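You operate a simulated robot arm through the tools that you are given. There is no shell and no other tool. Be economical: measure what you need, move in short steps, check, and stop when the job is done.

You run a simulated robot arm. Do the job below in one go: nothing can be reset, and whatever is moved stays where it is left.

JOB
Zero the press counter, then cap the pipe in the slider.
Fine: the yellow button zeroes it, once; slider in, one stroke, so that the display ends at 1 pcs; draw the slider out, stand the pipe on the black tray, leave the press on. Set down upright: what you pick out.

It is judged by the outcome, as a careful person would: the job done as asked, and still so three seconds after it is handed in. It fails if anything else is knocked over, pushed out of place, dropped, spilled or broken. A push-on lid holds only when it is set on centred and level and pressed home; a screw cap is set on level and turned clockwise until tight.

ROBOT AND FRAMES
A 7-joint arm with a two-finger parallel gripper, hanging from a carriage that runs on a rail from [-1863, -9] to [417, 2] (x, y) and turns from -6.021 to 5.969 rad about z. Base frame: it is fixed where the carriage stands at the start and does not move with it; the origin is on the floor, on the carriage's upright axis, x ahead of it, y to its left, z up; the surface under the hand at the start is at about z = 800. Lengths are in mm, angles in rad, forces in N, time in s.
With the tool pointing down near the work surface it reaches from about 140 to 660 mm from the robot's upright axis, wherever it stands. Its first joint turns from -2.897 to 2.897 rad. Places, roughly: back button of the valve block [500, -1000, 800]; back dial of the valve block [500, -900, 800]; blue short pipe with a yellow cap (4x4x5 cm) [500, 0, 800]; blue tester button [500, -700, 800]; front button of the valve block [400, -1000, 800]; front dial of the valve block [400, -900, 800]; green tester button [500, -600, 800]; grey short pipe with a yellow cap (4x4x5 cm) [300, 0, 800]; middle button of the valve block [400, -1000, 800]; middle dial of the valve block [500, -900, 800]; press slider [500, 0, 800]; press switch [400, -200, 800]; red press button [500, 100, 900]; tester clamp [400, -700, 900]; tester dial [500, -400, 900]; tester switch [500, -300, 800]. Payload 3.91 kg.
The TCP is the grasp point between the finger pads, 30 mm short of the fingertips. In the tool frame z runs along the fingers and y along their closing line. Largest opening 110 mm; finger width 20, thickness 10; the body of the gripper, 48 by 112 mm, starts 55 mm behind the TCP.
Orientation is that of the tool frame in the base frame, as a unit quaternion [w, x, y, z]. With the fingers straight down and closing along the base's y, the tool's x points along the base's -x, its y along +y and its z along -z.

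CONTROLS
- The arm moves only by the tool move_arm. Its arguments are lists of equal length, an entry for each row: "offset": the shift along the tool's x, y, z in units of 200 mm (1.0 is 200 mm), a list of three; "rot": the turn, a rotation vector about the tool's x, y, z in units of 45 degrees (1.0 is 45 degrees), a list of three; "fingers": the gripper command, from -1 (fully open) to 1 (shut), values between in proportion. In form: {"offset": [[dx, dy, dz], ...], "rot": [[rx, ry, rz], ...], "fingers": [fingers, ...]}. A call has 1 to 8 rows; each row is the pose to reach, as a shift and turn from the pose commanded when the call began, along the tool's axes at that moment. A call with a number of a shift or a turn outside -1 to 1 is refused whole. A row lasts 0.2 s, in which the tool goes at most 50 mm and 0.15 rad; a call with a longer step from one row to the next is refused whole, and so is a gripper value outside its range. A pose out of reach is approached as far as the arm can. The call stops where the force on the tool passes 40 N (or 10 N more than at its start, if that is more) or the arm is blocked; 0.2 s more then pass. Each finger travels about 108 mm/s and halts on what it meets, pressing with about 35 N; the grip force reading is that of the motor and also rises with nothing between the fingers. The clock runs only during rows and for 0.2 s after the last one: add rows that repeat a pose to give the fingers time. It gives the time, the measured TCP pose, the force on the tool (base axes), the opening and the grip force at its end, in the units of the frame above (readings bear some noise), with the torque about the TCP (base axes, N m) and any sound that the robot's microphone picked up.
- Cameras (640 x 400 px; columns grow to the right, rows downward): "scene" is now at [241.1, -43.2, 1521.3]; the picture's right is [-0.73, -0.69, 0.00], its down [-0.63, 0.66, -0.41] and it looks along [0.28, -0.30, -0.91] (base axes); focal length 270 px, centre (320, 200). "wrist" rides on the gripper at [72, 17, -103] in the tool frame; the picture's right is [-0.23, 0.97, 0.00], its down [-0.76, -0.18, -0.62] and it looks along [-0.61, -0.14, 0.78] (tool axes); focal length 222 px, centre (320, 200). There is no depth. A picture from a camera that has moved, and an enlarged one, comes with that camera's place and axes in the base frame and with its lens.
- capture(camera): a new picture of that camera. No time passes.
- lift_body(by): slides the trunk up (or, below 0, down) by that many mm; the arm and the scene camera ride with it, the base frame stays. It gives what a move gives, with no picture.
- drive_base(legs): drives the robot by 1 to 6 legs, each [ahead, left, turn to the left] in mm, mm and rad, along the robot's own axes; the way and the turn of a leg run together, so that a leg with both is an arc; at most 1500 mm and 3.142 rad a leg. The arm and the cameras ride along, it lands a little off, and it stops where it bumps. It keeps to its track: a leg is cut to what the track allows. It gives what a move gives.
- aim_head(pan, tilt): turns the head with the scene camera to pan (to the left, within 2.705 rad either way) and tilt (down, from -0.506 to 1.204), counted from straight ahead of the robot. It gives what a move gives.
- close_up(camera, box): a new picture of the part [left, top, right, bottom] of that camera's present view, enlarged. No time passes.
- finish_job(): hands the job in; it is judged then, once.

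Work in short steps. Places have to be worked out from the pictures, the camera data and where the tool is seen: move nearer, look again, correct. Check each grasp and each placing, and mend what went wrong. You have 120 turns and 78 pictures in all, those below and enlarged ones among them. Open the gripper and draw the arm clear of the work before you hand the job in, unless the task says otherwise; then end with one line.

The tools are called by a JSON object that holds its "name" and its "arguments". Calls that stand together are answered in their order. move_arm: Moves the arm, as the interface text tells. Its arguments: {"type":"object","properties":{"offset":{"type":"array","items":{"type":"array","items":{"type":"number"}}},"rot":{"type":"array","items":{"type":"array","items":{"type":"number"}}},"fingers":{"type":"array","items":{"type":"number"}}},"required":["offset","rot","fingers"]} The other tools are called the same way: lift_body (by) slides the trunk up or down; drive_base (legs) drives the base; aim_head (pan, tilt) turns the head that bears the scene camera; capture (camera) takes a picture; close_up (camera, box) takes an enlarged picture of a part of a camera's view; finish_job () hands the job in.

At the start:

```text
time_s: 0.0
position: [411.0, -196.9, 1208.0]
tcp_rot: [0.0, -0.001, 1.0, 0.0]
force: [0.2, 0.4, 0.3]
torque: [-0.01, -0.01, 0.0]
grip_width: 109.9
grip_force: 0.0
trunk travel left (down, up): [-225.0, 355.0]
robot x, y, heading: [-2.9, 2.3, -0.002]
head pan, tilt: [-0.812, 1.152]
```

scene: 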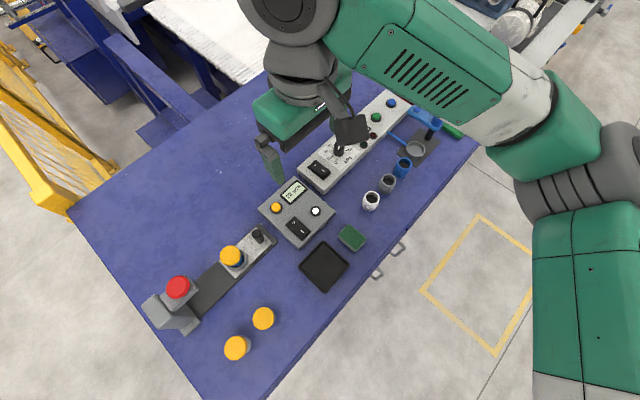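
wrist: 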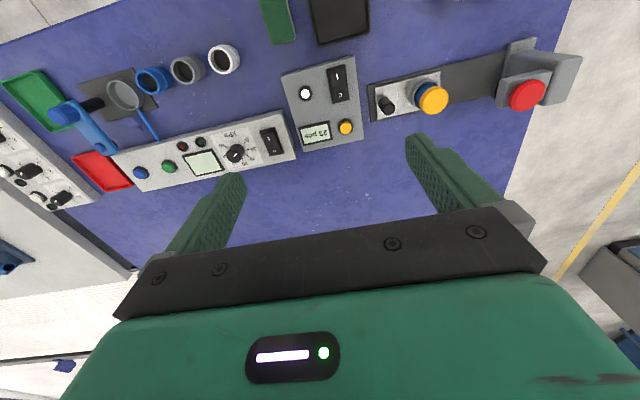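

The press, its slider and the counter box are in view. I take enlarged pictures of them to measure places.

{"name": "close_up", "arguments": {"camera": "scene", "box": [130, 170, 370, 370]}}

{"name": "close_up", "arguments": {"camera": "wrist", "box": [260, 20, 600, 160]}}

```text
2.00 times, centred on (250, 270) of scene
camera zoom: at [241.1, -43.2, 1521.3], right [-0.73, -0.69, 0.0], down [-0.63, 0.66, -0.41], along [0.28, -0.3, -0.91], focal length 540 px, centre (460, 60)
```

zoom: 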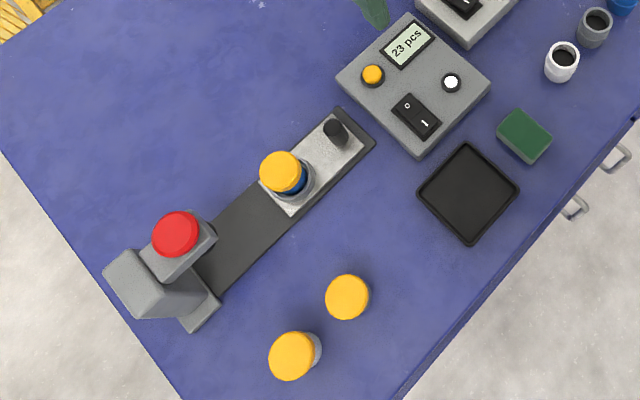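

```text
1.88 times, centred on (430, 90) of wrist
camera zoom: at [337.9, -177.3, 1311.0], right [0.23, 0.97, 0.0], down [0.76, -0.18, 0.62], along [0.61, -0.14, -0.78], focal length 418 px, centre (113, 407)
```

zoom: 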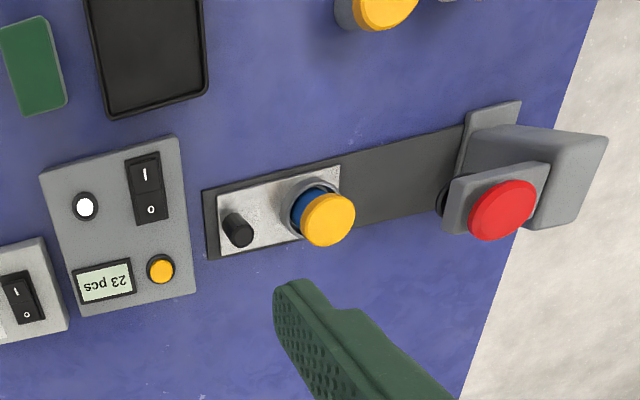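

Triangulating from the two views: yellow button top ≈ (519,-164,846), slider knob ≈ (489,-80,860), capped pipe ≈ (494,1,883), red button ≈ (496,111,944). I shut the fingers and move above the yellow button.

{"name": "move_arm", "arguments": {"offset": [[-0.108, 0.033, 0.198], [-0.216, 0.066, 0.396], [-0.324, 0.099, 0.594], [-0.432, 0.132, 0.792], [-0.54, 0.165, 0.99], [-0.54, 0.165, 0.99]], "rot": [[0, 0, 0], [0, 0, 0], [0, 0, 0], [0, 0, 0], [0, 0, 0], [0, 0, 0]], "fingers": [1, 1, 1, 1, 1, 1]}}

```text
time_s: 1.4
position: [517.1, -163.3, 1007.7]
tcp_rot: [0.0, 0.0, 1.0, -0.001]
force: [-0.4, -0.1, -0.9]
torque: [0.01, -0.04, -0.06]
grip_width: 0.0
grip_force: 35.1
trunk travel left (down, up): [-225.0, 355.0]
robot x, y, heading: [-2.2, -3.1, -0.003]
head pan, tilt: [-0.812, 1.152]
```

At 1008 height; I check with both cameras.

{"name": "capture", "arguments": {"camera": "wrist"}}

{"name": "close_up", "arguments": {"camera": "scene", "box": [130, 170, 370, 370]}}

```text
73 pictures are left
camera wrist: at [444.3, -144.5, 1111.2], right [0.23, 0.97, 0.0], down [0.76, -0.18, 0.62], along [0.61, -0.14, -0.78], focal length 222 px, centre (320, 200)
```

wrist: 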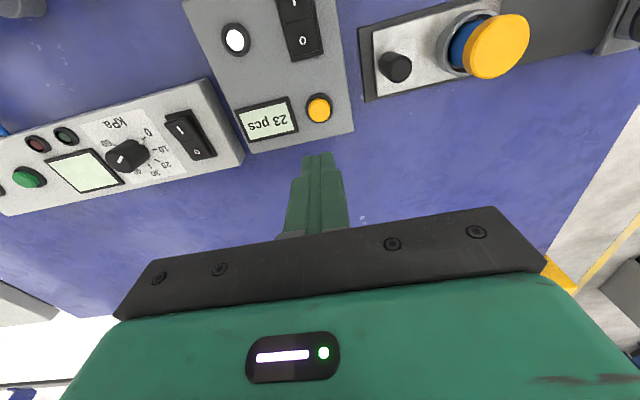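

```text
2.00 times, centred on (250, 270) of scene
camera zoom: at [241.0, -43.1, 1521.3], right [-0.73, -0.69, 0.0], down [-0.63, 0.66, -0.41], along [0.28, -0.3, -0.91], focal length 540 px, centre (460, 60)
```

zoom: 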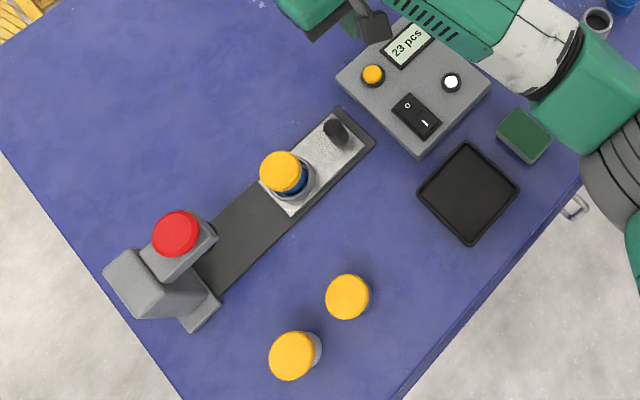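

The button re-measures at (519,-163.5,846). I descend to about 12 mm above it.

{"name": "move_arm", "arguments": {"offset": [[-0.003, 0, 0.2], [-0.006, 0, 0.4], [-0.008, 0, 0.55], [-0.008, 0, 0.6], [-0.008, 0, 0.6]], "rot": [[0, 0, 0], [0, 0, 0], [0, 0, 0], [0, 0, 0], [0, 0, 0]], "fingers": [1, 1, 1, 1, 1]}}

{"name": "capture", "arguments": {"camera": "wrist"}}

```text
time_s: 2.6
position: [518.2, -161.8, 889.8]
tcp_rot: [-0.001, 0.0, 1.0, -0.001]
force: [0.7, 0.6, -0.6]
torque: [0.02, 0.01, 0.0]
grip_width: 0.0
grip_force: 35.2
trunk travel left (down, up): [-225.0, 355.0]
robot x, y, heading: [-1.3, -1.6, 0.001]
head pan, tilt: [-0.812, 1.152]
```

```text
71 pictures are left
camera wrist: at [447.1, -143.8, 992.9], right [0.23, 0.97, 0.0], down [0.76, -0.18, 0.62], along [0.61, -0.14, -0.78], focal length 222 px, centre (320, 200)
```

wrist: 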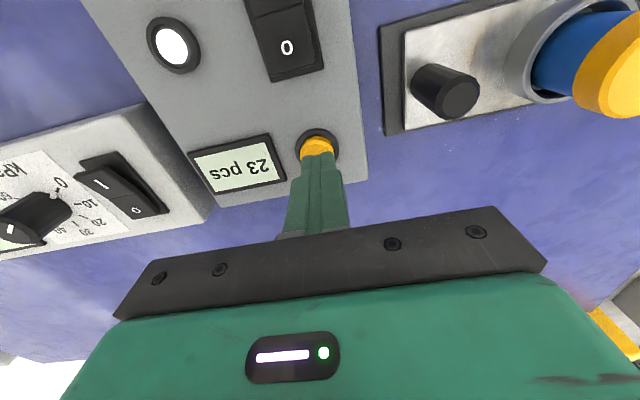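

The tip sits right over the button; I press down in 3 mm rows, then look.

{"name": "move_arm", "arguments": {"offset": [[0, 0, 0.025], [0, 0, 0.045], [0, 0, 0.06], [0, 0, 0.075], [0, 0, 0.085]], "rot": [[0, 0, 0], [0, 0, 0], [0, 0, 0], [0, 0, 0], [0, 0, 0]], "fingers": [1, 1, 1, 1, 1]}}

{"name": "capture", "arguments": {"camera": "wrist"}}

```text
time_s: 3.8
position: [519.7, -162.1, 873.4]
tcp_rot: [-0.001, 0.0, 1.0, 0.0]
force: [0.5, -0.1, 1.3]
torque: [0.02, -0.03, -0.01]
grip_width: 0.1
grip_force: 35.2
trunk travel left (down, up): [-225.0, 355.0]
robot x, y, heading: [1.1, 0.4, 0.002]
head pan, tilt: [-0.812, 1.152]
```

```text
70 pictures are left
camera wrist: at [447.8, -143.6, 976.7], right [0.23, 0.97, 0.0], down [0.76, -0.18, 0.62], along [0.61, -0.14, -0.78], focal length 222 px, centre (320, 200)
```

wrist: 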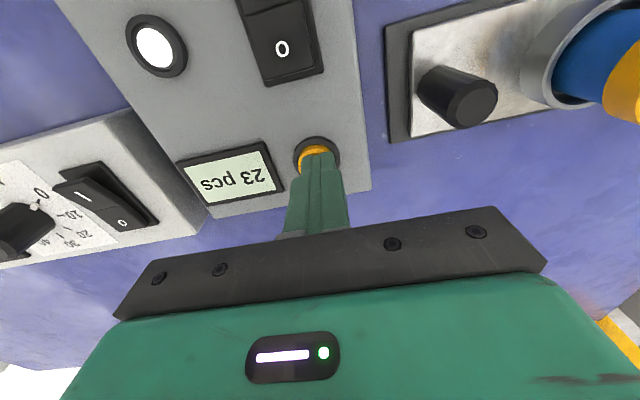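

Still 23 and barely any contact; I keep going down in small rows.

{"name": "move_arm", "arguments": {"offset": [[0, 0, 0.01], [0, 0, 0.02], [0, 0, 0.03], [0, 0, 0.04]], "rot": [[0, 0, 0], [0, 0, 0], [0, 0, 0], [0, 0, 0]], "fingers": [1, 1, 1, 1]}}

{"name": "capture", "arguments": {"camera": "wrist"}}

```text
time_s: 4.8
position: [519.7, -163.7, 866.3]
tcp_rot: [0.001, -0.001, 1.0, 0.0]
force: [-6.4, 4.7, 21.1]
torque: [0.09, 0.17, 0.03]
grip_width: 0.0
grip_force: 34.5
trunk travel left (down, up): [-225.0, 355.0]
robot x, y, heading: [0.4, -1.1, -0.0]
head pan, tilt: [-0.812, 1.152]
heard: click
```

```text
69 pictures are left
camera wrist: at [447.9, -144.2, 968.9], right [0.23, 0.97, 0.0], down [0.76, -0.18, 0.62], along [0.61, -0.14, -0.78], focal length 222 px, centre (320, 200)
```

wrist: 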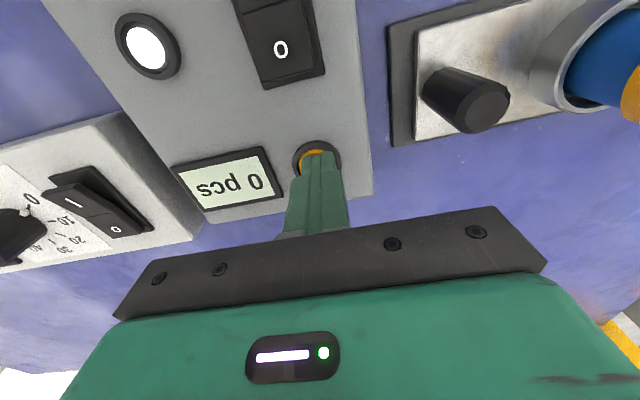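

Click heard and the display reads 0 pcs. I rise clear, then open the fingers and start turning toward closing along x.

{"name": "move_arm", "arguments": {"offset": [[0, 0, -0.2], [0, 0, -0.42], [0, 0, -0.65], [0, 0, -0.65], [0, 0, -0.65], [0, 0, -0.65], [0, 0, -0.65], [0, 0, -0.65]], "rot": [[0, 0, 0], [0, 0, 0], [0, 0, -0.19], [0, 0, -0.38], [0, 0, -0.57], [0, 0, -0.76], [0, 0, -0.95], [0, 0, -1.0]], "fingers": [1, 1, 0.6, 0.2, 0.2, 0.2, 0.2, 0.2]}}

```text
time_s: 6.6
position: [519.0, -163.3, 994.6]
tcp_rot: [0.0, -0.384, 0.923, 0.0]
force: [0.0, 1.0, -0.1]
torque: [0.02, 0.01, -0.01]
grip_width: 43.7
grip_force: 0.1
trunk travel left (down, up): [-225.0, 355.0]
robot x, y, heading: [4.0, 3.3, -0.001]
head pan, tilt: [-0.812, 1.152]
```

Halfway turned. I complete the turn while moving above the knob at (489,-80).

{"name": "move_arm", "arguments": {"offset": [[-0.04, 0.08, 0.03], [-0.08, 0.16, 0.07], [-0.11, 0.24, 0.1], [-0.15, 0.32, 0.14], [-0.1875, 0.4, 0.175], [-0.1875, 0.4, 0.175], [-0.1875, 0.4, 0.175]], "rot": [[0, 0, -0.19], [0, 0, -0.38], [0, 0, -0.57], [0, 0, -0.76], [0, 0, -0.95], [0, 0, -1.0], [0, 0, -1.0]], "fingers": [0.2, 0.2, 0.2, 0.2, 0.2, 0.2, 0.2]}}

{"name": "capture", "arguments": {"camera": "wrist"}}

```text
time_s: 8.2
position: [489.2, -78.7, 960.6]
tcp_rot: [0.0, 0.708, -0.706, 0.0]
force: [0.3, -0.5, -0.2]
torque: [-0.01, 0.0, 0.02]
grip_width: 44.3
grip_force: 0.0
trunk travel left (down, up): [-225.0, 355.0]
robot x, y, heading: [0.1, 1.0, -0.001]
head pan, tilt: [-0.812, 1.152]
```

```text
68 pictures are left
camera wrist: at [473.3, -149.3, 1063.2], right [-0.97, 0.23, 0.0], down [0.18, 0.76, 0.62], along [0.14, 0.61, -0.78], focal length 222 px, centre (320, 200)
```

wrist: 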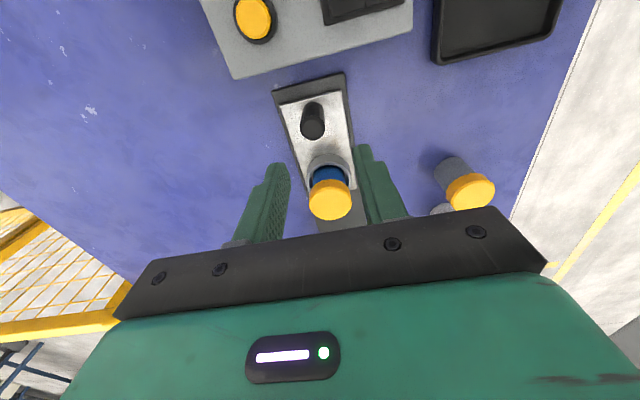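

The knob re-measures near (494,-78). I shift 4 mm in +x and descend so the tips reach about z=838.

{"name": "move_arm", "arguments": {"offset": [[0, -0.02, 0.15], [0, -0.02, 0.3], [0, -0.02, 0.4], [0, -0.02, 0.46], [0, -0.02, 0.46]], "rot": [[0, 0, 0], [0, 0, 0], [0, 0, 0], [0, 0, 0], [0, 0, 0]], "fingers": [0.2, 0.2, 0.2, 0.2, 0.2]}}

{"name": "capture", "arguments": {"camera": "wrist"}}

{"name": "close_up", "arguments": {"camera": "scene", "box": [130, 170, 370, 370]}}

```text
time_s: 9.4
position: [493.3, -79.1, 867.5]
tcp_rot: [0.001, -0.707, 0.707, 0.0]
force: [0.8, 0.1, -0.6]
torque: [-0.04, -0.03, 0.01]
grip_width: 44.3
grip_force: 0.0
trunk travel left (down, up): [-225.0, 355.0]
robot x, y, heading: [1.9, -1.6, -0.003]
head pan, tilt: [-0.812, 1.152]
```

```text
67 pictures are left
camera wrist: at [477.1, -149.7, 970.3], right [-0.97, 0.23, 0.0], down [0.18, 0.76, 0.62], along [0.14, 0.61, -0.78], focal length 222 px, centre (320, 200)
```

wrist: 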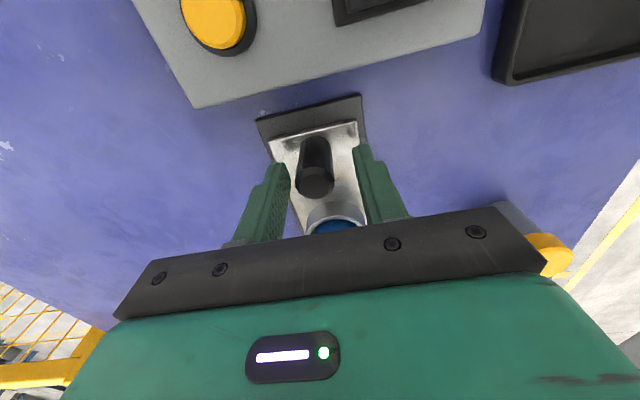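

```text
2.00 times, centred on (250, 270) of scene
camera zoom: at [241.0, -43.2, 1521.3], right [-0.73, -0.69, 0.0], down [-0.63, 0.66, -0.41], along [0.28, -0.3, -0.91], focal length 540 px, centre (460, 60)
```

zoom: 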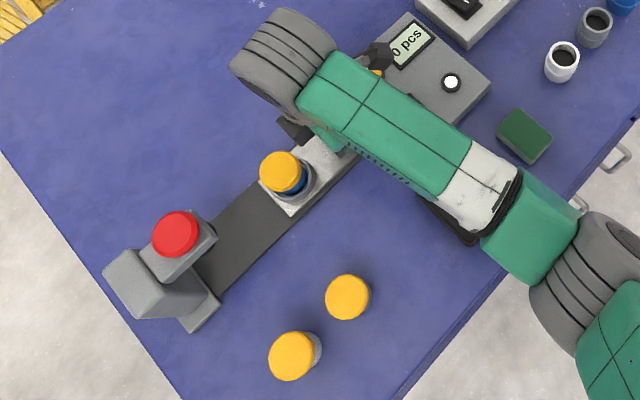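

The knob stands between the fingers at about (495,-80). I shift 2 mm and close on it.

{"name": "move_arm", "arguments": {"offset": [[0, -0.01, 0], [0, -0.01, 0], [0, -0.01, 0]], "rot": [[0, 0, 0], [0, 0, 0], [0, 0, 0]], "fingers": [1, 1, 1]}}

```text
time_s: 10.2
position: [497.6, -78.9, 868.3]
tcp_rot: [-0.001, 0.707, -0.707, 0.001]
force: [8.1, 1.0, -1.1]
torque: [0.0, 0.31, 0.0]
grip_width: 23.7
grip_force: 45.6
trunk travel left (down, up): [-225.0, 355.0]
robot x, y, heading: [2.7, -0.6, 0.003]
head pan, tilt: [-0.812, 1.152]
```

Gripped the 24 mm knob, with a small sideways force; I ease 3 mm in +x and push the slider in (+y) gently.

{"name": "move_arm", "arguments": {"offset": [[0, -0.015, 0], [-0.04, -0.015, 0], [-0.09, -0.015, 0], [-0.14, -0.015, 0], [-0.19, -0.015, 0], [-0.24, -0.015, 0], [-0.28, -0.015, 0], [-0.3, -0.015, 0]], "rot": [[0, 0, 0], [0, 0, 0], [0, 0, 0], [0, 0, 0], [0, 0, 0], [0, 0, 0], [0, 0, 0], [0, 0, 0]], "fingers": [1, 1, 1, 1, 1, 1, 1, 1]}}

{"name": "close_up", "arguments": {"camera": "scene", "box": [130, 170, 370, 370]}}

```text
time_s: 12.0
position: [496.1, -20.0, 868.9]
tcp_rot: [0.0, -0.706, 0.708, 0.0]
force: [-11.5, 0.4, 23.0]
torque: [0.29, -0.18, -0.02]
grip_width: 23.5
grip_force: 44.4
trunk travel left (down, up): [-225.0, 355.0]
robot x, y, heading: [-1.0, 0.9, 0.002]
head pan, tilt: [-0.812, 1.152]
```

```text
2.00 times, centred on (250, 270) of scene
camera zoom: at [240.8, -43.2, 1521.2], right [-0.73, -0.69, 0.0], down [-0.63, 0.66, -0.41], along [0.28, -0.3, -0.91], focal length 540 px, centre (460, 60)
```

zoom: 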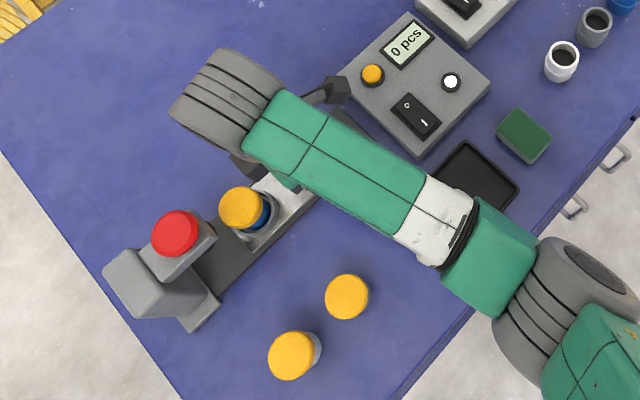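

Slider moved 60 mm with the cap riding along. I relieve the small side forces and push on to the stop.

{"name": "move_arm", "arguments": {"offset": [[0, 0.01, -0.006], [-0.05, 0.01, -0.006], [-0.1, 0.01, -0.006], [-0.14, 0.01, -0.006], [-0.18, 0.01, -0.006], [-0.21, 0.01, -0.006], [-0.24, 0.01, -0.006], [-0.27, 0.01, -0.006]], "rot": [[0, 0, 0], [0, 0, 0], [0, 0, 0], [0, 0, 0], [0, 0, 0], [0, 0, 0], [0, 0, 0], [0, 0, 0]], "fingers": [1, 1, 1, 1, 1, 1, 1, 1]}}

{"name": "close_up", "arguments": {"camera": "scene", "box": [130, 170, 370, 370]}}

{"name": "capture", "arguments": {"camera": "wrist"}}

```text
time_s: 13.8
position: [496.1, 30.9, 869.9]
tcp_rot: [-0.001, -0.706, 0.708, -0.001]
force: [11.7, -8.7, -29.0]
torque: [-0.03, -0.8, -0.04]
grip_width: 23.4
grip_force: 45.4
trunk travel left (down, up): [-225.0, 355.0]
robot x, y, heading: [-0.6, 0.2, 0.0]
head pan, tilt: [-0.812, 1.152]
```

```text
2.00 times, centred on (250, 270) of scene
camera zoom: at [241.2, -44.5, 1521.5], right [-0.73, -0.69, 0.0], down [-0.63, 0.66, -0.41], along [0.28, -0.3, -0.91], focal length 540 px, centre (460, 60)
```

zoom: 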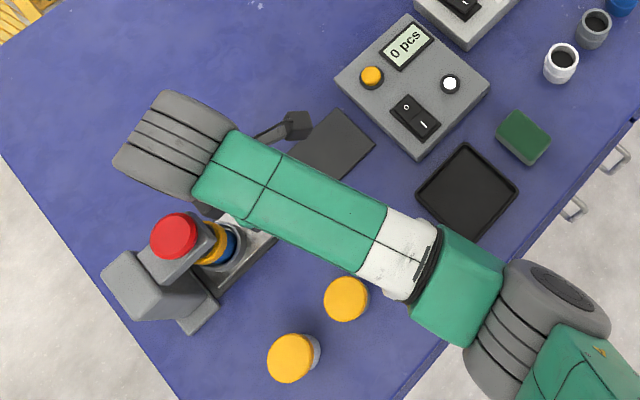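

```text
63 pictures are left
camera wrist: at [479.9, -39.4, 972.9], right [-0.97, 0.23, 0.0], down [0.18, 0.76, 0.62], along [0.14, 0.6, -0.78], focal length 222 px, centre (320, 200)
```

wrist: 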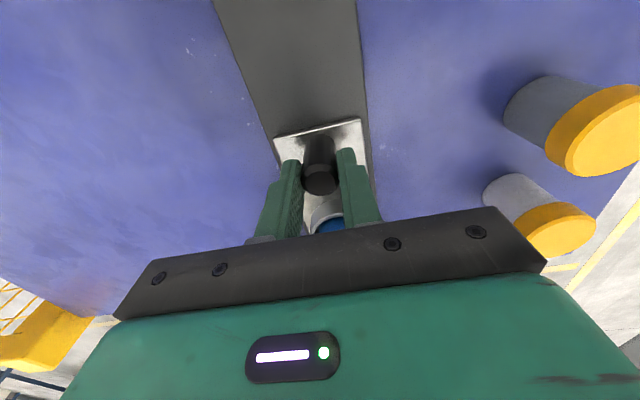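

Near the press now but force in z is -29 N; I relieve it and nudge further to find the stop.

{"name": "move_arm", "arguments": {"offset": [[0, -0.005, 0.003], [-0.015, -0.005, 0.003], [-0.03, -0.005, 0.003], [-0.045, -0.005, 0.003], [-0.06, -0.005, 0.003], [-0.075, -0.005, 0.003]], "rot": [[0, 0, 0], [0, 0, 0], [0, 0, 0], [0, 0, 0], [0, 0, 0], [0, 0, 0]], "fingers": [1, 1, 1, 1, 1, 1]}}

```text
time_s: 15.2
position: [496.2, 41.8, 867.9]
tcp_rot: [-0.002, -0.707, 0.707, -0.001]
force: [-3.9, -31.6, -0.1]
torque: [-0.62, -0.49, -0.05]
grip_width: 24.0
grip_force: 44.7
trunk travel left (down, up): [-225.0, 355.0]
robot x, y, heading: [0.9, 0.7, 0.003]
head pan, tilt: [-0.812, 1.152]
```

-31.6 N in y suggests the stop. I push a touch more to confirm and look.

{"name": "move_arm", "arguments": {"offset": [[-0.01, 0, 0], [-0.02, 0, 0], [-0.02, 0, 0]], "rot": [[0, 0, 0], [0, 0, 0], [0, 0, 0]], "fingers": [1, 1, 1]}}

{"name": "close_up", "arguments": {"camera": "scene", "box": [150, 210, 270, 310]}}

```text
time_s: 16.0
position: [496.7, 44.0, 868.2]
tcp_rot: [-0.002, -0.706, 0.708, -0.001]
force: [-1.5, -39.6, -5.5]
torque: [3.71, -0.08, -0.04]
grip_width: 23.0
grip_force: 44.4
trunk travel left (down, up): [-225.0, 355.0]
robot x, y, heading: [-1.2, 1.3, 0.002]
head pan, tilt: [-0.812, 1.152]
```

```text
4.00 times, centred on (210, 260) of scene
camera zoom: at [240.7, -47.5, 1521.4], right [-0.73, -0.69, 0.0], down [-0.63, 0.66, -0.41], along [0.28, -0.3, -0.91], focal length 1080 px, centre (760, -40)
```

zoom: 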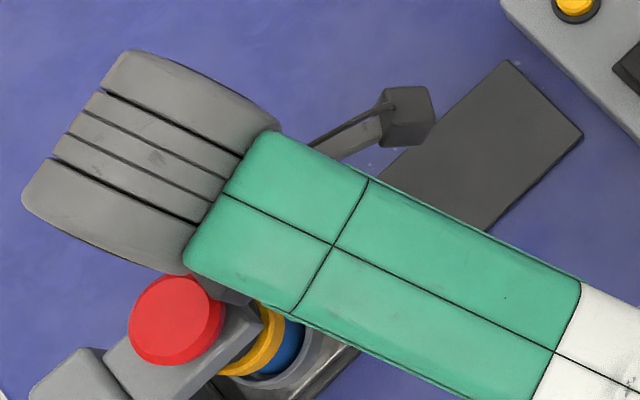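

A torque of 3.7 N·m shows the gripper body touches something about 90 mm above the TCP (press head side). I let go of the knob, back off in -y and rise, then inspect.

{"name": "move_arm", "arguments": {"offset": [[0, 0, 0], [0.0, 0, 0], [0.03, 0, 0], [0.1, 0, 0], [0.2, 0, 0], [0.2, 0, -0.2], [0.2, 0, -0.4], [0.2, 0, -0.5]], "rot": [[0, 0, 0], [0, 0, 0], [0, 0, 0], [0, 0, 0], [0, 0, 0], [0, 0, 0], [0, 0, 0], [0, 0, 0]], "fingers": [0.4, 0.2, 0.2, 0.2, 0.2, 0.2, 0.2, 0.2]}}

{"name": "capture", "arguments": {"camera": "wrist"}}

{"name": "close_up", "arguments": {"camera": "scene", "box": [150, 210, 270, 310]}}

```text
time_s: 17.8
position: [495.7, 12.2, 969.5]
tcp_rot: [0.001, 0.707, -0.707, 0.0]
force: [0.0, 0.1, 0.3]
torque: [-0.02, 0.01, 0.01]
grip_width: 44.1
grip_force: 0.1
trunk travel left (down, up): [-225.0, 355.0]
robot x, y, heading: [-2.5, 4.1, -0.001]
head pan, tilt: [-0.812, 1.152]
```

```text
61 pictures are left
camera wrist: at [480.2, -57.9, 1072.4], right [-0.97, 0.23, 0.0], down [0.18, 0.76, 0.62], along [0.14, 0.61, -0.78], focal length 222 px, centre (320, 200)
```

wrist: 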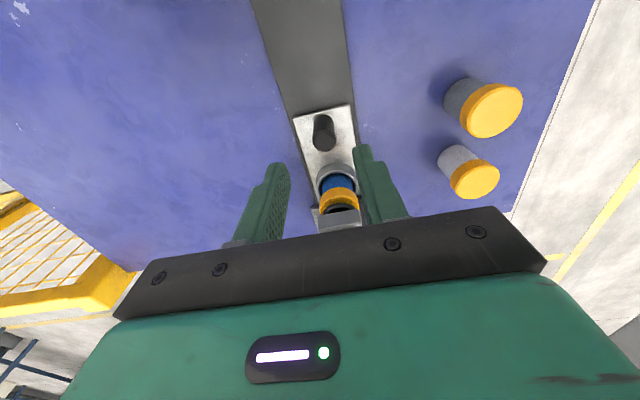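

```text
4.00 times, centred on (210, 260) of scene
camera zoom: at [241.1, -43.5, 1521.3], right [-0.73, -0.69, 0.0], down [-0.63, 0.66, -0.41], along [0.28, -0.3, -0.91], focal length 1080 px, centre (760, -40)
```

zoom: 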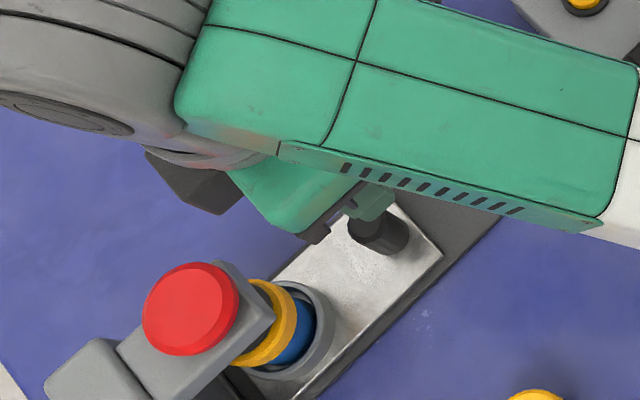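

The knob moved about 110 mm and then slipped in my grip, so the slider is at its stop with the pipe under the head (y≈111). I rise, shut the fingers, and move above the red button.

{"name": "move_arm", "arguments": {"offset": [[0, 0, -0.2], [0, 0, -0.35], [-0.15, 0, -0.35], [-0.32, 0, -0.35], [-0.45, 0, -0.35], [-0.49, 0, -0.35], [-0.49, 0, -0.35]], "rot": [[0, 0, 0], [0, 0, 0], [0, 0, 0], [0, 0, 0], [0, 0, 0], [0, 0, 0], [0, 0, 0]], "fingers": [1, 1, 1, 1, 1, 1, 1]}}

{"name": "capture", "arguments": {"camera": "wrist"}}

{"name": "close_up", "arguments": {"camera": "scene", "box": [130, 190, 290, 320]}}

```text
time_s: 19.4
position: [496.7, 111.0, 1039.1]
tcp_rot: [0.0, 0.707, -0.707, 0.0]
force: [0.1, -0.1, -0.5]
torque: [0.02, 0.03, -0.02]
grip_width: 0.0
grip_force: 35.0
trunk travel left (down, up): [-225.0, 355.0]
robot x, y, heading: [0.7, 4.0, 0.001]
head pan, tilt: [-0.812, 1.152]
```

```text
59 pictures are left
camera wrist: at [480.6, 40.3, 1142.2], right [-0.97, 0.23, 0.0], down [0.18, 0.76, 0.62], along [0.14, 0.61, -0.78], focal length 222 px, centre (320, 200)
```

wrist: 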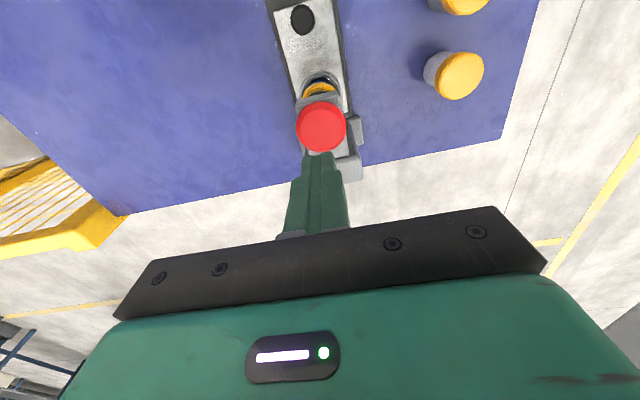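

```text
3.08 times, centred on (210, 255) of scene
camera zoom: at [241.1, -43.2, 1521.3], right [-0.73, -0.69, 0.0], down [-0.63, 0.66, -0.41], along [0.28, -0.3, -0.91], focal length 831 px, centre (658, 31)
```

zoom: 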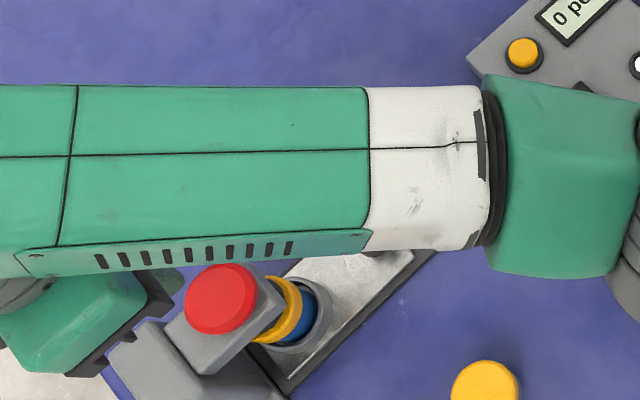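

Button confirmed at (496,112,944), knob at y≈33. I descend to just above the button.

{"name": "move_arm", "arguments": {"offset": [[0, 0, 0.15], [0, 0, 0.24], [0, 0, 0.28], [0, 0, 0.28]], "rot": [[0, 0, 0], [0, 0, 0], [0, 0, 0], [0, 0, 0]], "fingers": [1, 1, 1, 1]}}

{"name": "capture", "arguments": {"camera": "wrist"}}

```text
time_s: 20.4
position: [495.1, 111.6, 983.4]
tcp_rot: [0.0, -0.707, 0.707, 0.0]
force: [-0.4, 0.9, -0.3]
torque: [0.02, -0.02, -0.01]
grip_width: 0.1
grip_force: 35.0
trunk travel left (down, up): [-225.0, 355.0]
robot x, y, heading: [-1.1, 3.2, -0.0]
head pan, tilt: [-0.812, 1.152]
```

```text
57 pictures are left
camera wrist: at [480.8, 41.0, 1085.8], right [-0.97, 0.23, 0.0], down [0.18, 0.76, 0.62], along [0.14, 0.61, -0.78], focal length 222 px, centre (320, 200)
```

wrist: 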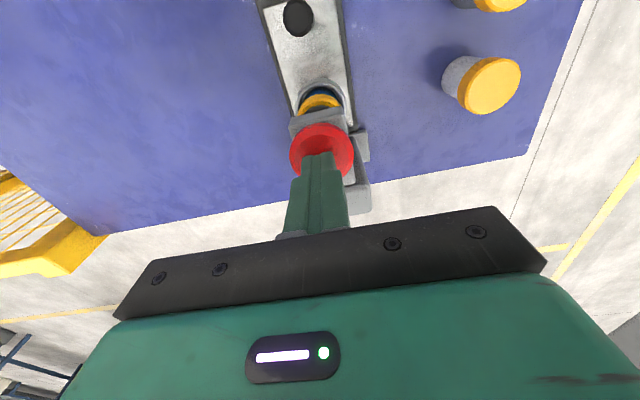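

Aligned over the red button; I press straight down in small rows in one stroke.

{"name": "move_arm", "arguments": {"offset": [[0, 0, 0.04], [0, 0, 0.06], [0, 0, 0.08], [0, 0, 0.1], [0, 0, 0.12], [0, 0, 0.14], [0, 0, 0.16], [0, 0, 0.18]], "rot": [[0, 0, 0], [0, 0, 0], [0, 0, 0], [0, 0, 0], [0, 0, 0], [0, 0, 0], [0, 0, 0], [0, 0, 0]], "fingers": [1, 1, 1, 1, 1, 1, 1, 1]}}

{"name": "capture", "arguments": {"camera": "wrist"}}

{"name": "capture", "arguments": {"camera": "scene"}}

```text
time_s: 21.6
position: [497.5, 111.3, 963.0]
tcp_rot: [-0.003, 0.708, -0.706, 0.0]
force: [-7.5, 0.6, 21.1]
torque: [-0.06, 0.24, -0.11]
grip_width: 0.2
grip_force: 35.1
trunk travel left (down, up): [-225.0, 355.0]
robot x, y, heading: [-1.7, 1.1, 0.003]
head pan, tilt: [-0.812, 1.152]
heard: click
stopped in row 6: the force on the tool passed its limit at 49 N (the readings are from after the stop); the commanded pose is now the measured one
```

```text
56 pictures are left
camera wrist: at [480.7, 40.6, 1065.4], right [-0.97, 0.23, 0.0], down [0.17, 0.76, 0.63], along [0.14, 0.61, -0.78], focal length 222 px, centre (320, 200)
```

wrist: 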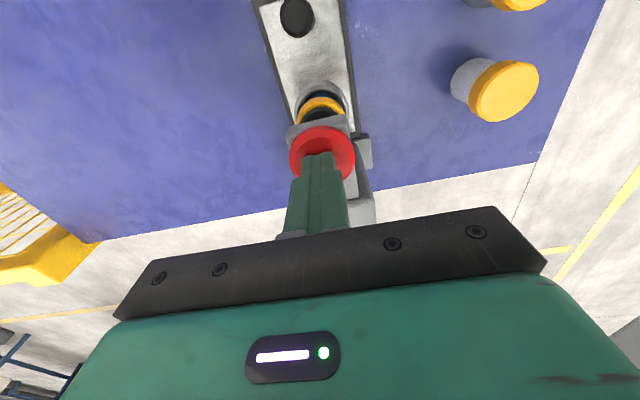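

```text
55 pictures are left
camera scene: at [240.8, -42.9, 1521.5], right [-0.73, -0.69, 0.0], down [-0.63, 0.66, -0.41], along [0.28, -0.3, -0.91], focal length 270 px, centre (320, 200)
```

scene: 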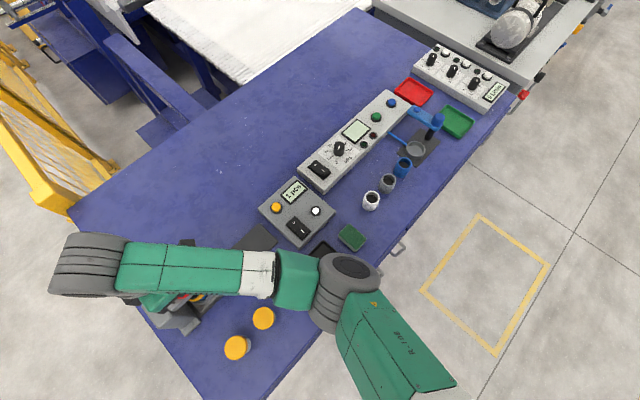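

Click heard; I check the display and then lift off.

{"name": "close_up", "arguments": {"camera": "scene", "box": [250, 160, 350, 260]}}

{"name": "move_arm", "arguments": {"offset": [[0, 0, -0.1], [0, 0, -0.3], [0, 0, -0.5], [0, 0, -0.5]], "rot": [[0, 0, 0], [0, 0, 0], [0, 0, 0], [0, 0, 0]], "fingers": [1, 1, 1, 1]}}

{"name": "capture", "arguments": {"camera": "wrist"}}

```text
4.00 times, centred on (300, 210) of scene
camera zoom: at [240.8, -42.9, 1521.5], right [-0.73, -0.69, 0.0], down [-0.63, 0.66, -0.41], along [0.28, -0.3, -0.91], focal length 1080 px, centre (400, 160)
```

zoom: 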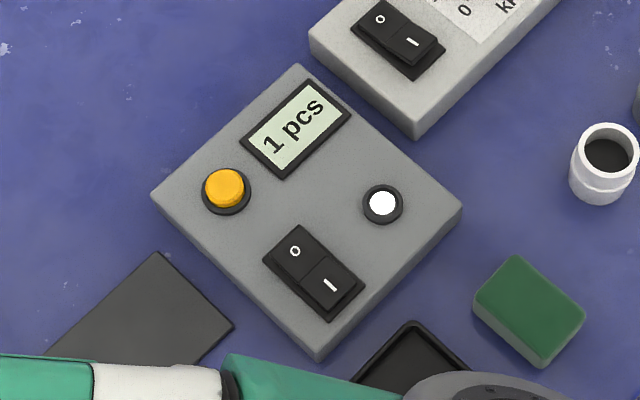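

```text
time_s: 22.6
position: [495.7, 110.1, 1062.6]
tcp_rot: [-0.001, 0.708, -0.706, 0.0]
force: [0.1, -0.4, 0.2]
torque: [0.0, 0.0, -0.01]
grip_width: 0.2
grip_force: 35.2
trunk travel left (down, up): [-225.0, 355.0]
robot x, y, heading: [-3.1, 1.0, 0.001]
head pan, tilt: [-0.812, 1.152]
```

```text
53 pictures are left
camera wrist: at [479.6, 39.3, 1165.8], right [-0.97, 0.23, 0.0], down [0.18, 0.76, 0.62], along [0.14, 0.61, -0.78], focal length 222 px, centre (320, 200)
```

wrist: 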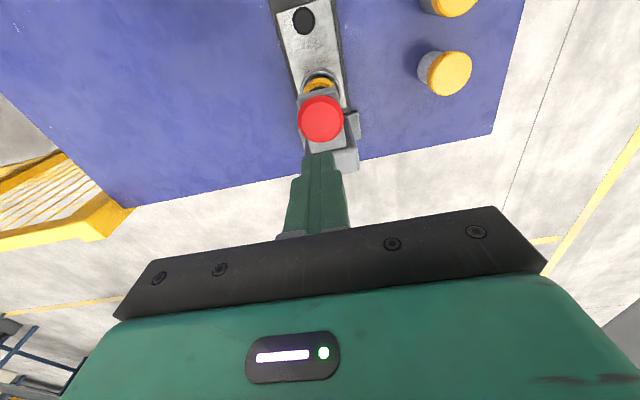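

Display shows 1 pcs. Now I go back over the knob at (496,31), fingers partly open.

{"name": "move_arm", "arguments": {"offset": [[0.2, 0, 0], [0.395, 0, 0], [0.395, 0, 0.2], [0.395, 0, 0.4], [0.395, 0, 0.5], [0.395, 0, 0.5]], "rot": [[0, 0, 0], [0, 0, 0], [0, 0, 0], [0, 0, 0], [0, 0, 0], [0, 0, 0]], "fingers": [0.2, 0.2, 0.2, 0.2, 0.2, 0.2]}}

{"name": "capture", "arguments": {"camera": "wrist"}}

```text
time_s: 24.0
position: [495.5, 32.8, 962.0]
tcp_rot: [-0.001, 0.708, -0.706, 0.0]
force: [-0.1, -0.4, 0.1]
torque: [-0.03, 0.0, -0.05]
grip_width: 43.8
grip_force: 0.1
trunk travel left (down, up): [-225.0, 355.0]
robot x, y, heading: [-2.2, 0.7, -0.002]
head pan, tilt: [-0.812, 1.152]
```

```text
52 pictures are left
camera wrist: at [479.8, -38.6, 1064.9], right [-0.97, 0.23, 0.0], down [0.18, 0.76, 0.62], along [0.14, 0.61, -0.78], focal length 222 px, centre (320, 200)
```

wrist: 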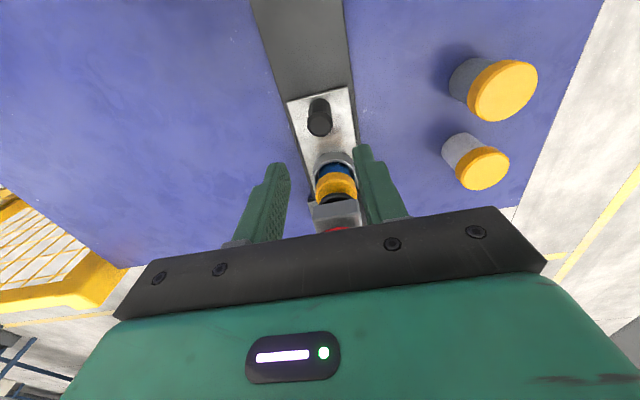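

Knob is centred under the gripper; I descend and close on it.

{"name": "move_arm", "arguments": {"offset": [[0, 0, 0.15], [0, 0, 0.3], [0, 0, 0.42], [0, 0, 0.47], [0, 0, 0.47], [0, 0, 0.47], [0, 0, 0.47]], "rot": [[0, 0, 0], [0, 0, 0], [0, 0, 0], [0, 0, 0], [0, 0, 0], [0, 0, 0], [0, 0, 0]], "fingers": [0.2, 0.2, 0.2, 0.2, 1, 1, 1]}}

```text
time_s: 25.6
position: [496.8, 32.9, 867.4]
tcp_rot: [-0.001, 0.708, -0.707, 0.0]
force: [0.0, 1.0, 0.6]
torque: [-0.14, 0.68, 0.05]
grip_width: 23.7
grip_force: 44.5
trunk travel left (down, up): [-225.0, 355.0]
robot x, y, heading: [0.2, 1.9, -0.004]
head pan, tilt: [-0.812, 1.152]
```

Gripped without side load; I draw the slider out in -y.

{"name": "move_arm", "arguments": {"offset": [[0.03, 0, 0], [0.08, 0, 0], [0.14, 0, 0], [0.2, 0, 0], [0.26, 0, 0], [0.32, 0, 0], [0.37, 0, 0], [0.4, 0, 0]], "rot": [[0, 0, 0], [0, 0, 0], [0, 0, 0], [0, 0, 0], [0, 0, 0], [0, 0, 0], [0, 0, 0], [0, 0, 0]], "fingers": [1, 1, 1, 1, 1, 1, 1, 1]}}

```text
time_s: 27.4
position: [497.3, -50.4, 866.8]
tcp_rot: [0.0, 0.708, -0.706, 0.0]
force: [-14.8, -0.8, 36.4]
torque: [-0.37, 1.06, 0.1]
grip_width: 23.4
grip_force: 45.3
trunk travel left (down, up): [-225.0, 355.0]
robot x, y, heading: [-1.9, 3.0, 0.0]
head pan, tilt: [-0.812, 1.152]
```

36 N up in z: I relieve it and draw the rest until the stop.

{"name": "move_arm", "arguments": {"offset": [[0, 0.006, -0.006], [0.03, 0.006, -0.006], [0.06, 0.006, -0.006], [0.09, 0.006, -0.006], [0.12, 0.006, -0.006], [0.14, 0.006, -0.006], [0.155, 0.006, -0.006], [0.165, 0.006, -0.006]], "rot": [[0, 0, 0], [0, 0, 0], [0, 0, 0], [0, 0, 0], [0, 0, 0], [0, 0, 0], [0, 0, 0], [0, 0, 0]], "fingers": [1, 1, 1, 1, 1, 1, 1, 1]}}

{"name": "close_up", "arguments": {"camera": "scene", "box": [130, 170, 370, 370]}}

```text
time_s: 29.2
position: [496.8, -77.8, 867.3]
tcp_rot: [-0.003, 0.708, -0.706, -0.001]
force: [14.8, 11.4, -29.4]
torque: [0.23, 0.28, 0.05]
grip_width: 23.5
grip_force: 44.9
trunk travel left (down, up): [-225.0, 355.0]
robot x, y, heading: [-3.5, 0.1, -0.001]
head pan, tilt: [-0.812, 1.152]
```

```text
2.00 times, centred on (250, 270) of scene
camera zoom: at [241.3, -41.6, 1521.3], right [-0.72, -0.69, 0.0], down [-0.63, 0.66, -0.41], along [0.28, -0.29, -0.91], focal length 540 px, centre (460, 60)
```

zoom: 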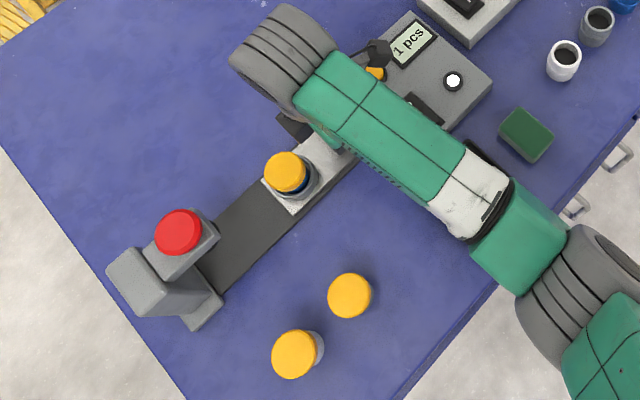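

Slider nearly back at its start. I relieve the load and nudge a few mm to be sure of the stop, then release.

{"name": "move_arm", "arguments": {"offset": [[0.01, -0.005, 0.004], [0.02, -0.005, 0.004], [0.02, -0.005, 0.004], [0.01, -0.005, 0.004], [0.01, -0.005, 0.004]], "rot": [[0, 0, 0], [0, 0, 0], [0, 0, 0], [0, 0, 0], [0, 0, 0]], "fingers": [1, 1, 1, 0.2, 0.2]}}

{"name": "capture", "arguments": {"camera": "wrist"}}

```text
time_s: 30.4
position: [498.7, -84.0, 867.7]
tcp_rot: [0.001, -0.707, 0.707, 0.0]
force: [-0.7, -0.6, 0.1]
torque: [-0.04, -0.01, -0.01]
grip_width: 43.8
grip_force: 0.0
trunk travel left (down, up): [-225.0, 355.0]
robot x, y, heading: [-6.4, -0.6, 0.001]
head pan, tilt: [-0.812, 1.152]
```

```text
50 pictures are left
camera wrist: at [481.2, -154.3, 970.8], right [-0.97, 0.23, 0.0], down [0.18, 0.76, 0.62], along [0.14, 0.61, -0.78], focal length 222 px, centre (320, 200)
```

wrist: 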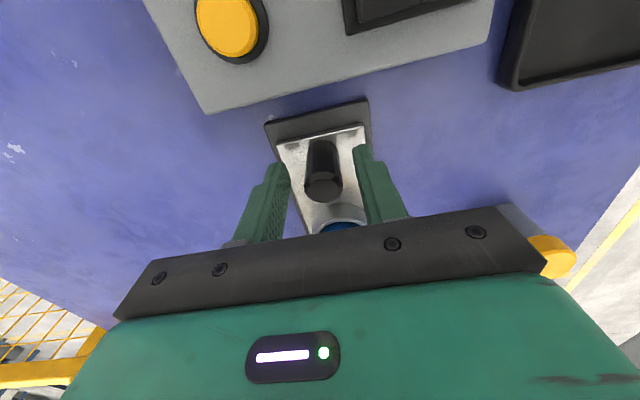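

Released. I rise and move back over the pipe for a look.

{"name": "move_arm", "arguments": {"offset": [[0, 0, -0.2], [0, 0, -0.4], [-0.15, 0.01, -0.55], [-0.22, 0.02, -0.6], [-0.22, 0.02, -0.6]], "rot": [[0, 0, 0], [0, 0, 0], [0, 0, 0], [0, 0, 0], [0, 0, 0]], "fingers": [0.2, 0.2, -0.3, -0.3, -0.3]}}

{"name": "capture", "arguments": {"camera": "wrist"}}

{"name": "close_up", "arguments": {"camera": "scene", "box": [200, 200, 300, 300]}}

```text
time_s: 31.6
position: [491.7, -38.7, 986.3]
tcp_rot: [-0.001, 0.708, -0.706, 0.001]
force: [-0.7, 1.0, -0.3]
torque: [0.03, 0.02, -0.01]
grip_width: 71.3
grip_force: 0.1
trunk travel left (down, up): [-225.0, 355.0]
robot x, y, heading: [-1.5, 5.3, -0.0]
head pan, tilt: [-0.812, 1.152]
```

```text
49 pictures are left
camera wrist: at [475.4, -110.3, 1090.2], right [-0.97, 0.23, 0.0], down [0.18, 0.76, 0.62], along [0.14, 0.61, -0.78], focal length 222 px, centre (320, 200)
```

wrist: 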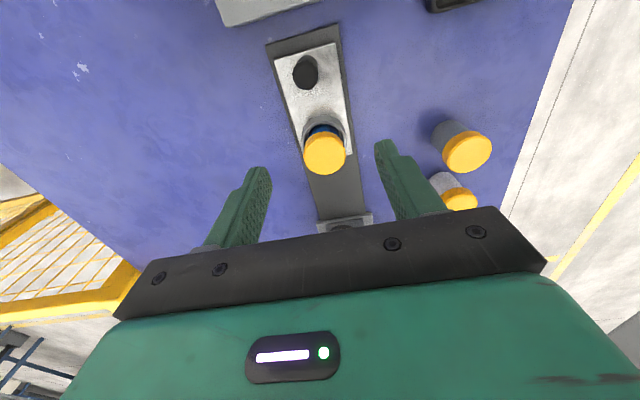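

```text
4.00 times, centred on (250, 250) of scene
camera zoom: at [240.8, -43.2, 1521.3], right [-0.73, -0.69, 0.0], down [-0.63, 0.66, -0.41], along [0.28, -0.3, -0.91], focal length 1080 px, centre (600, 0)
```

zoom: 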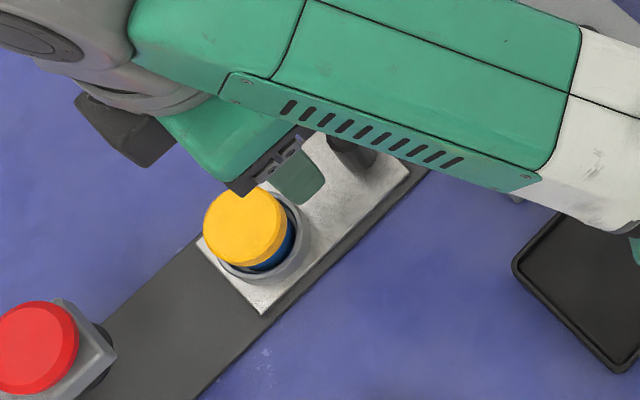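

Cap top is now at about (495,1,~870), lower than before the stroke, so pressed home. I move over it and descend part-way with fingers wide.

{"name": "move_arm", "arguments": {"offset": [[-0.1, -0.01, 0], [-0.2, -0.016, 0], [-0.2, -0.016, 0.2], [-0.2, -0.016, 0.38], [-0.2, -0.016, 0.38]], "rot": [[0, 0, 0], [0, 0, 0], [0, 0, 0], [0, 0, 0], [0, 0, 0]], "fingers": [-0.3, -0.3, -0.3, -0.3, -0.3]}}

{"name": "capture", "arguments": {"camera": "wrist"}}

{"name": "close_up", "arguments": {"camera": "scene", "box": [200, 200, 300, 300]}}

```text
time_s: 32.8
position: [495.6, -0.8, 911.5]
tcp_rot: [-0.001, 0.708, -0.707, 0.001]
force: [-0.5, -0.2, 0.3]
torque: [0.0, 0.0, 0.01]
grip_width: 71.3
grip_force: 0.2
trunk travel left (down, up): [-225.0, 355.0]
robot x, y, heading: [0.4, 1.0, -0.003]
head pan, tilt: [-0.812, 1.152]
```

```text
47 pictures are left
camera wrist: at [480.2, -71.5, 1014.6], right [-0.97, 0.23, 0.0], down [0.18, 0.76, 0.62], along [0.14, 0.61, -0.78], focal length 222 px, centre (320, 200)
```

wrist: 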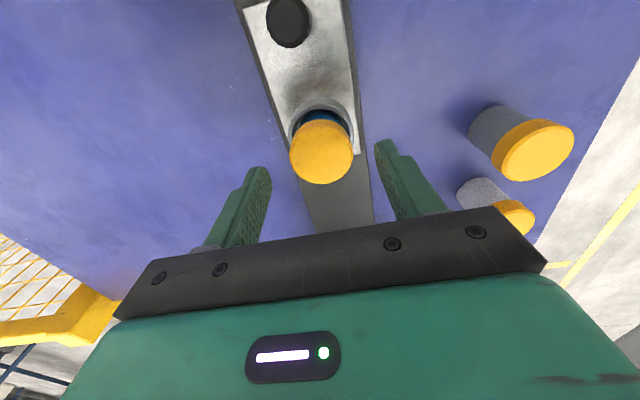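

```text
4.00 times, centred on (250, 250) of scene
camera zoom: at [240.8, -43.2, 1521.3], right [-0.73, -0.69, 0.0], down [-0.63, 0.66, -0.41], along [0.28, -0.3, -0.91], focal length 1080 px, centre (600, 0)
```

zoom: 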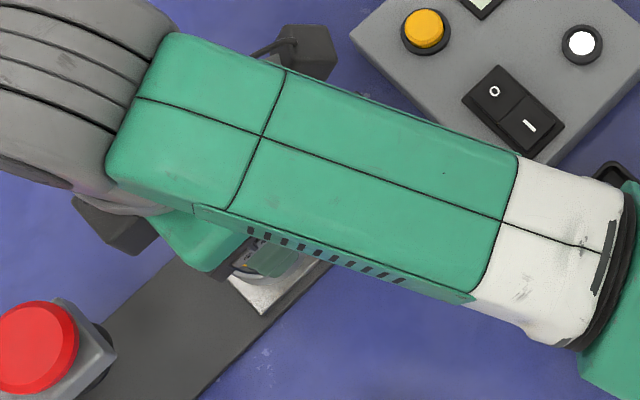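

Cap is 43 mm wide and centred. I lower to TCP z≈877 so the tips stay above the holder ring, and close.

{"name": "move_arm", "arguments": {"offset": [[0, 0.003, 0.08], [0, 0.003, 0.14], [0, 0.003, 0.172], [0, 0.003, 0.172], [0, 0.003, 0.172], [0, 0.003, 0.172]], "rot": [[0, 0, 0], [0, 0, 0], [0, 0, 0], [0, 0, 0], [0, 0, 0], [0, 0, 0]], "fingers": [-0.3, -0.3, -0.3, 0.4, 0.4, 0.4]}}

{"name": "capture", "arguments": {"camera": "wrist"}}

```text
time_s: 34.2
position: [496.6, -1.2, 876.6]
tcp_rot: [-0.001, 0.708, -0.706, 0.0]
force: [0.3, 0.9, 0.0]
torque: [0.01, -0.02, 0.02]
grip_width: 45.3
grip_force: 34.9
trunk travel left (down, up): [-225.0, 355.0]
robot x, y, heading: [0.2, 3.5, 0.003]
head pan, tilt: [-0.812, 1.152]
```

```text
45 pictures are left
camera wrist: at [479.9, -70.8, 980.5], right [-0.97, 0.23, 0.0], down [0.18, 0.76, 0.62], along [0.14, 0.61, -0.78], focal length 222 px, centre (320, 200)
```

wrist: 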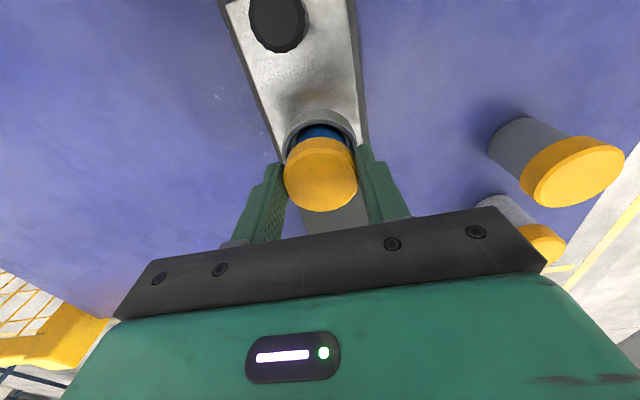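

Gripping at 45 mm, the cap width. I lift slowly 40 mm and look whether the pipe comes along.

{"name": "move_arm", "arguments": {"offset": [[0, 0, -0.03], [0, 0, -0.07], [0, 0, -0.11], [0, 0, -0.16], [0, 0, -0.21], [0, 0, -0.21]], "rot": [[0, 0, 0], [0, 0, 0], [0, 0, 0], [0, 0, 0], [0, 0, 0], [0, 0, 0]], "fingers": [0.6, 0.6, 0.6, 0.6, 0.6, 0.6]}}

{"name": "capture", "arguments": {"camera": "wrist"}}

```text
time_s: 35.6
position: [496.7, 1.5, 919.1]
tcp_rot: [-0.002, 0.708, -0.707, -0.001]
force: [-0.1, -0.3, -0.9]
torque: [0.0, 0.01, 0.0]
grip_width: 45.3
grip_force: 34.9
trunk travel left (down, up): [-225.0, 355.0]
robot x, y, heading: [-2.2, -2.2, -0.007]
head pan, tilt: [-0.812, 1.152]
```

```text
44 pictures are left
camera wrist: at [479.7, -69.7, 1022.2], right [-0.97, 0.23, 0.0], down [0.18, 0.76, 0.62], along [0.14, 0.61, -0.78], focal length 222 px, centre (320, 200)
```

wrist: 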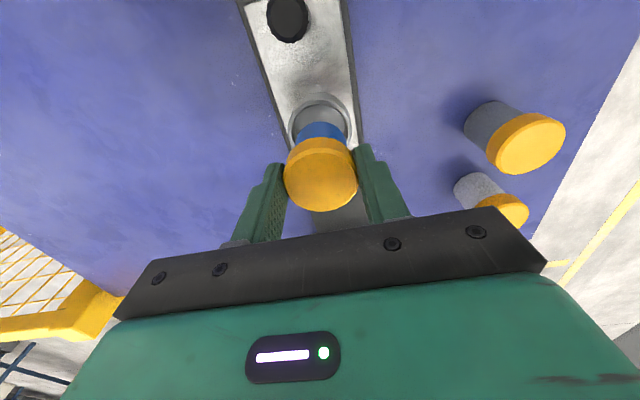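

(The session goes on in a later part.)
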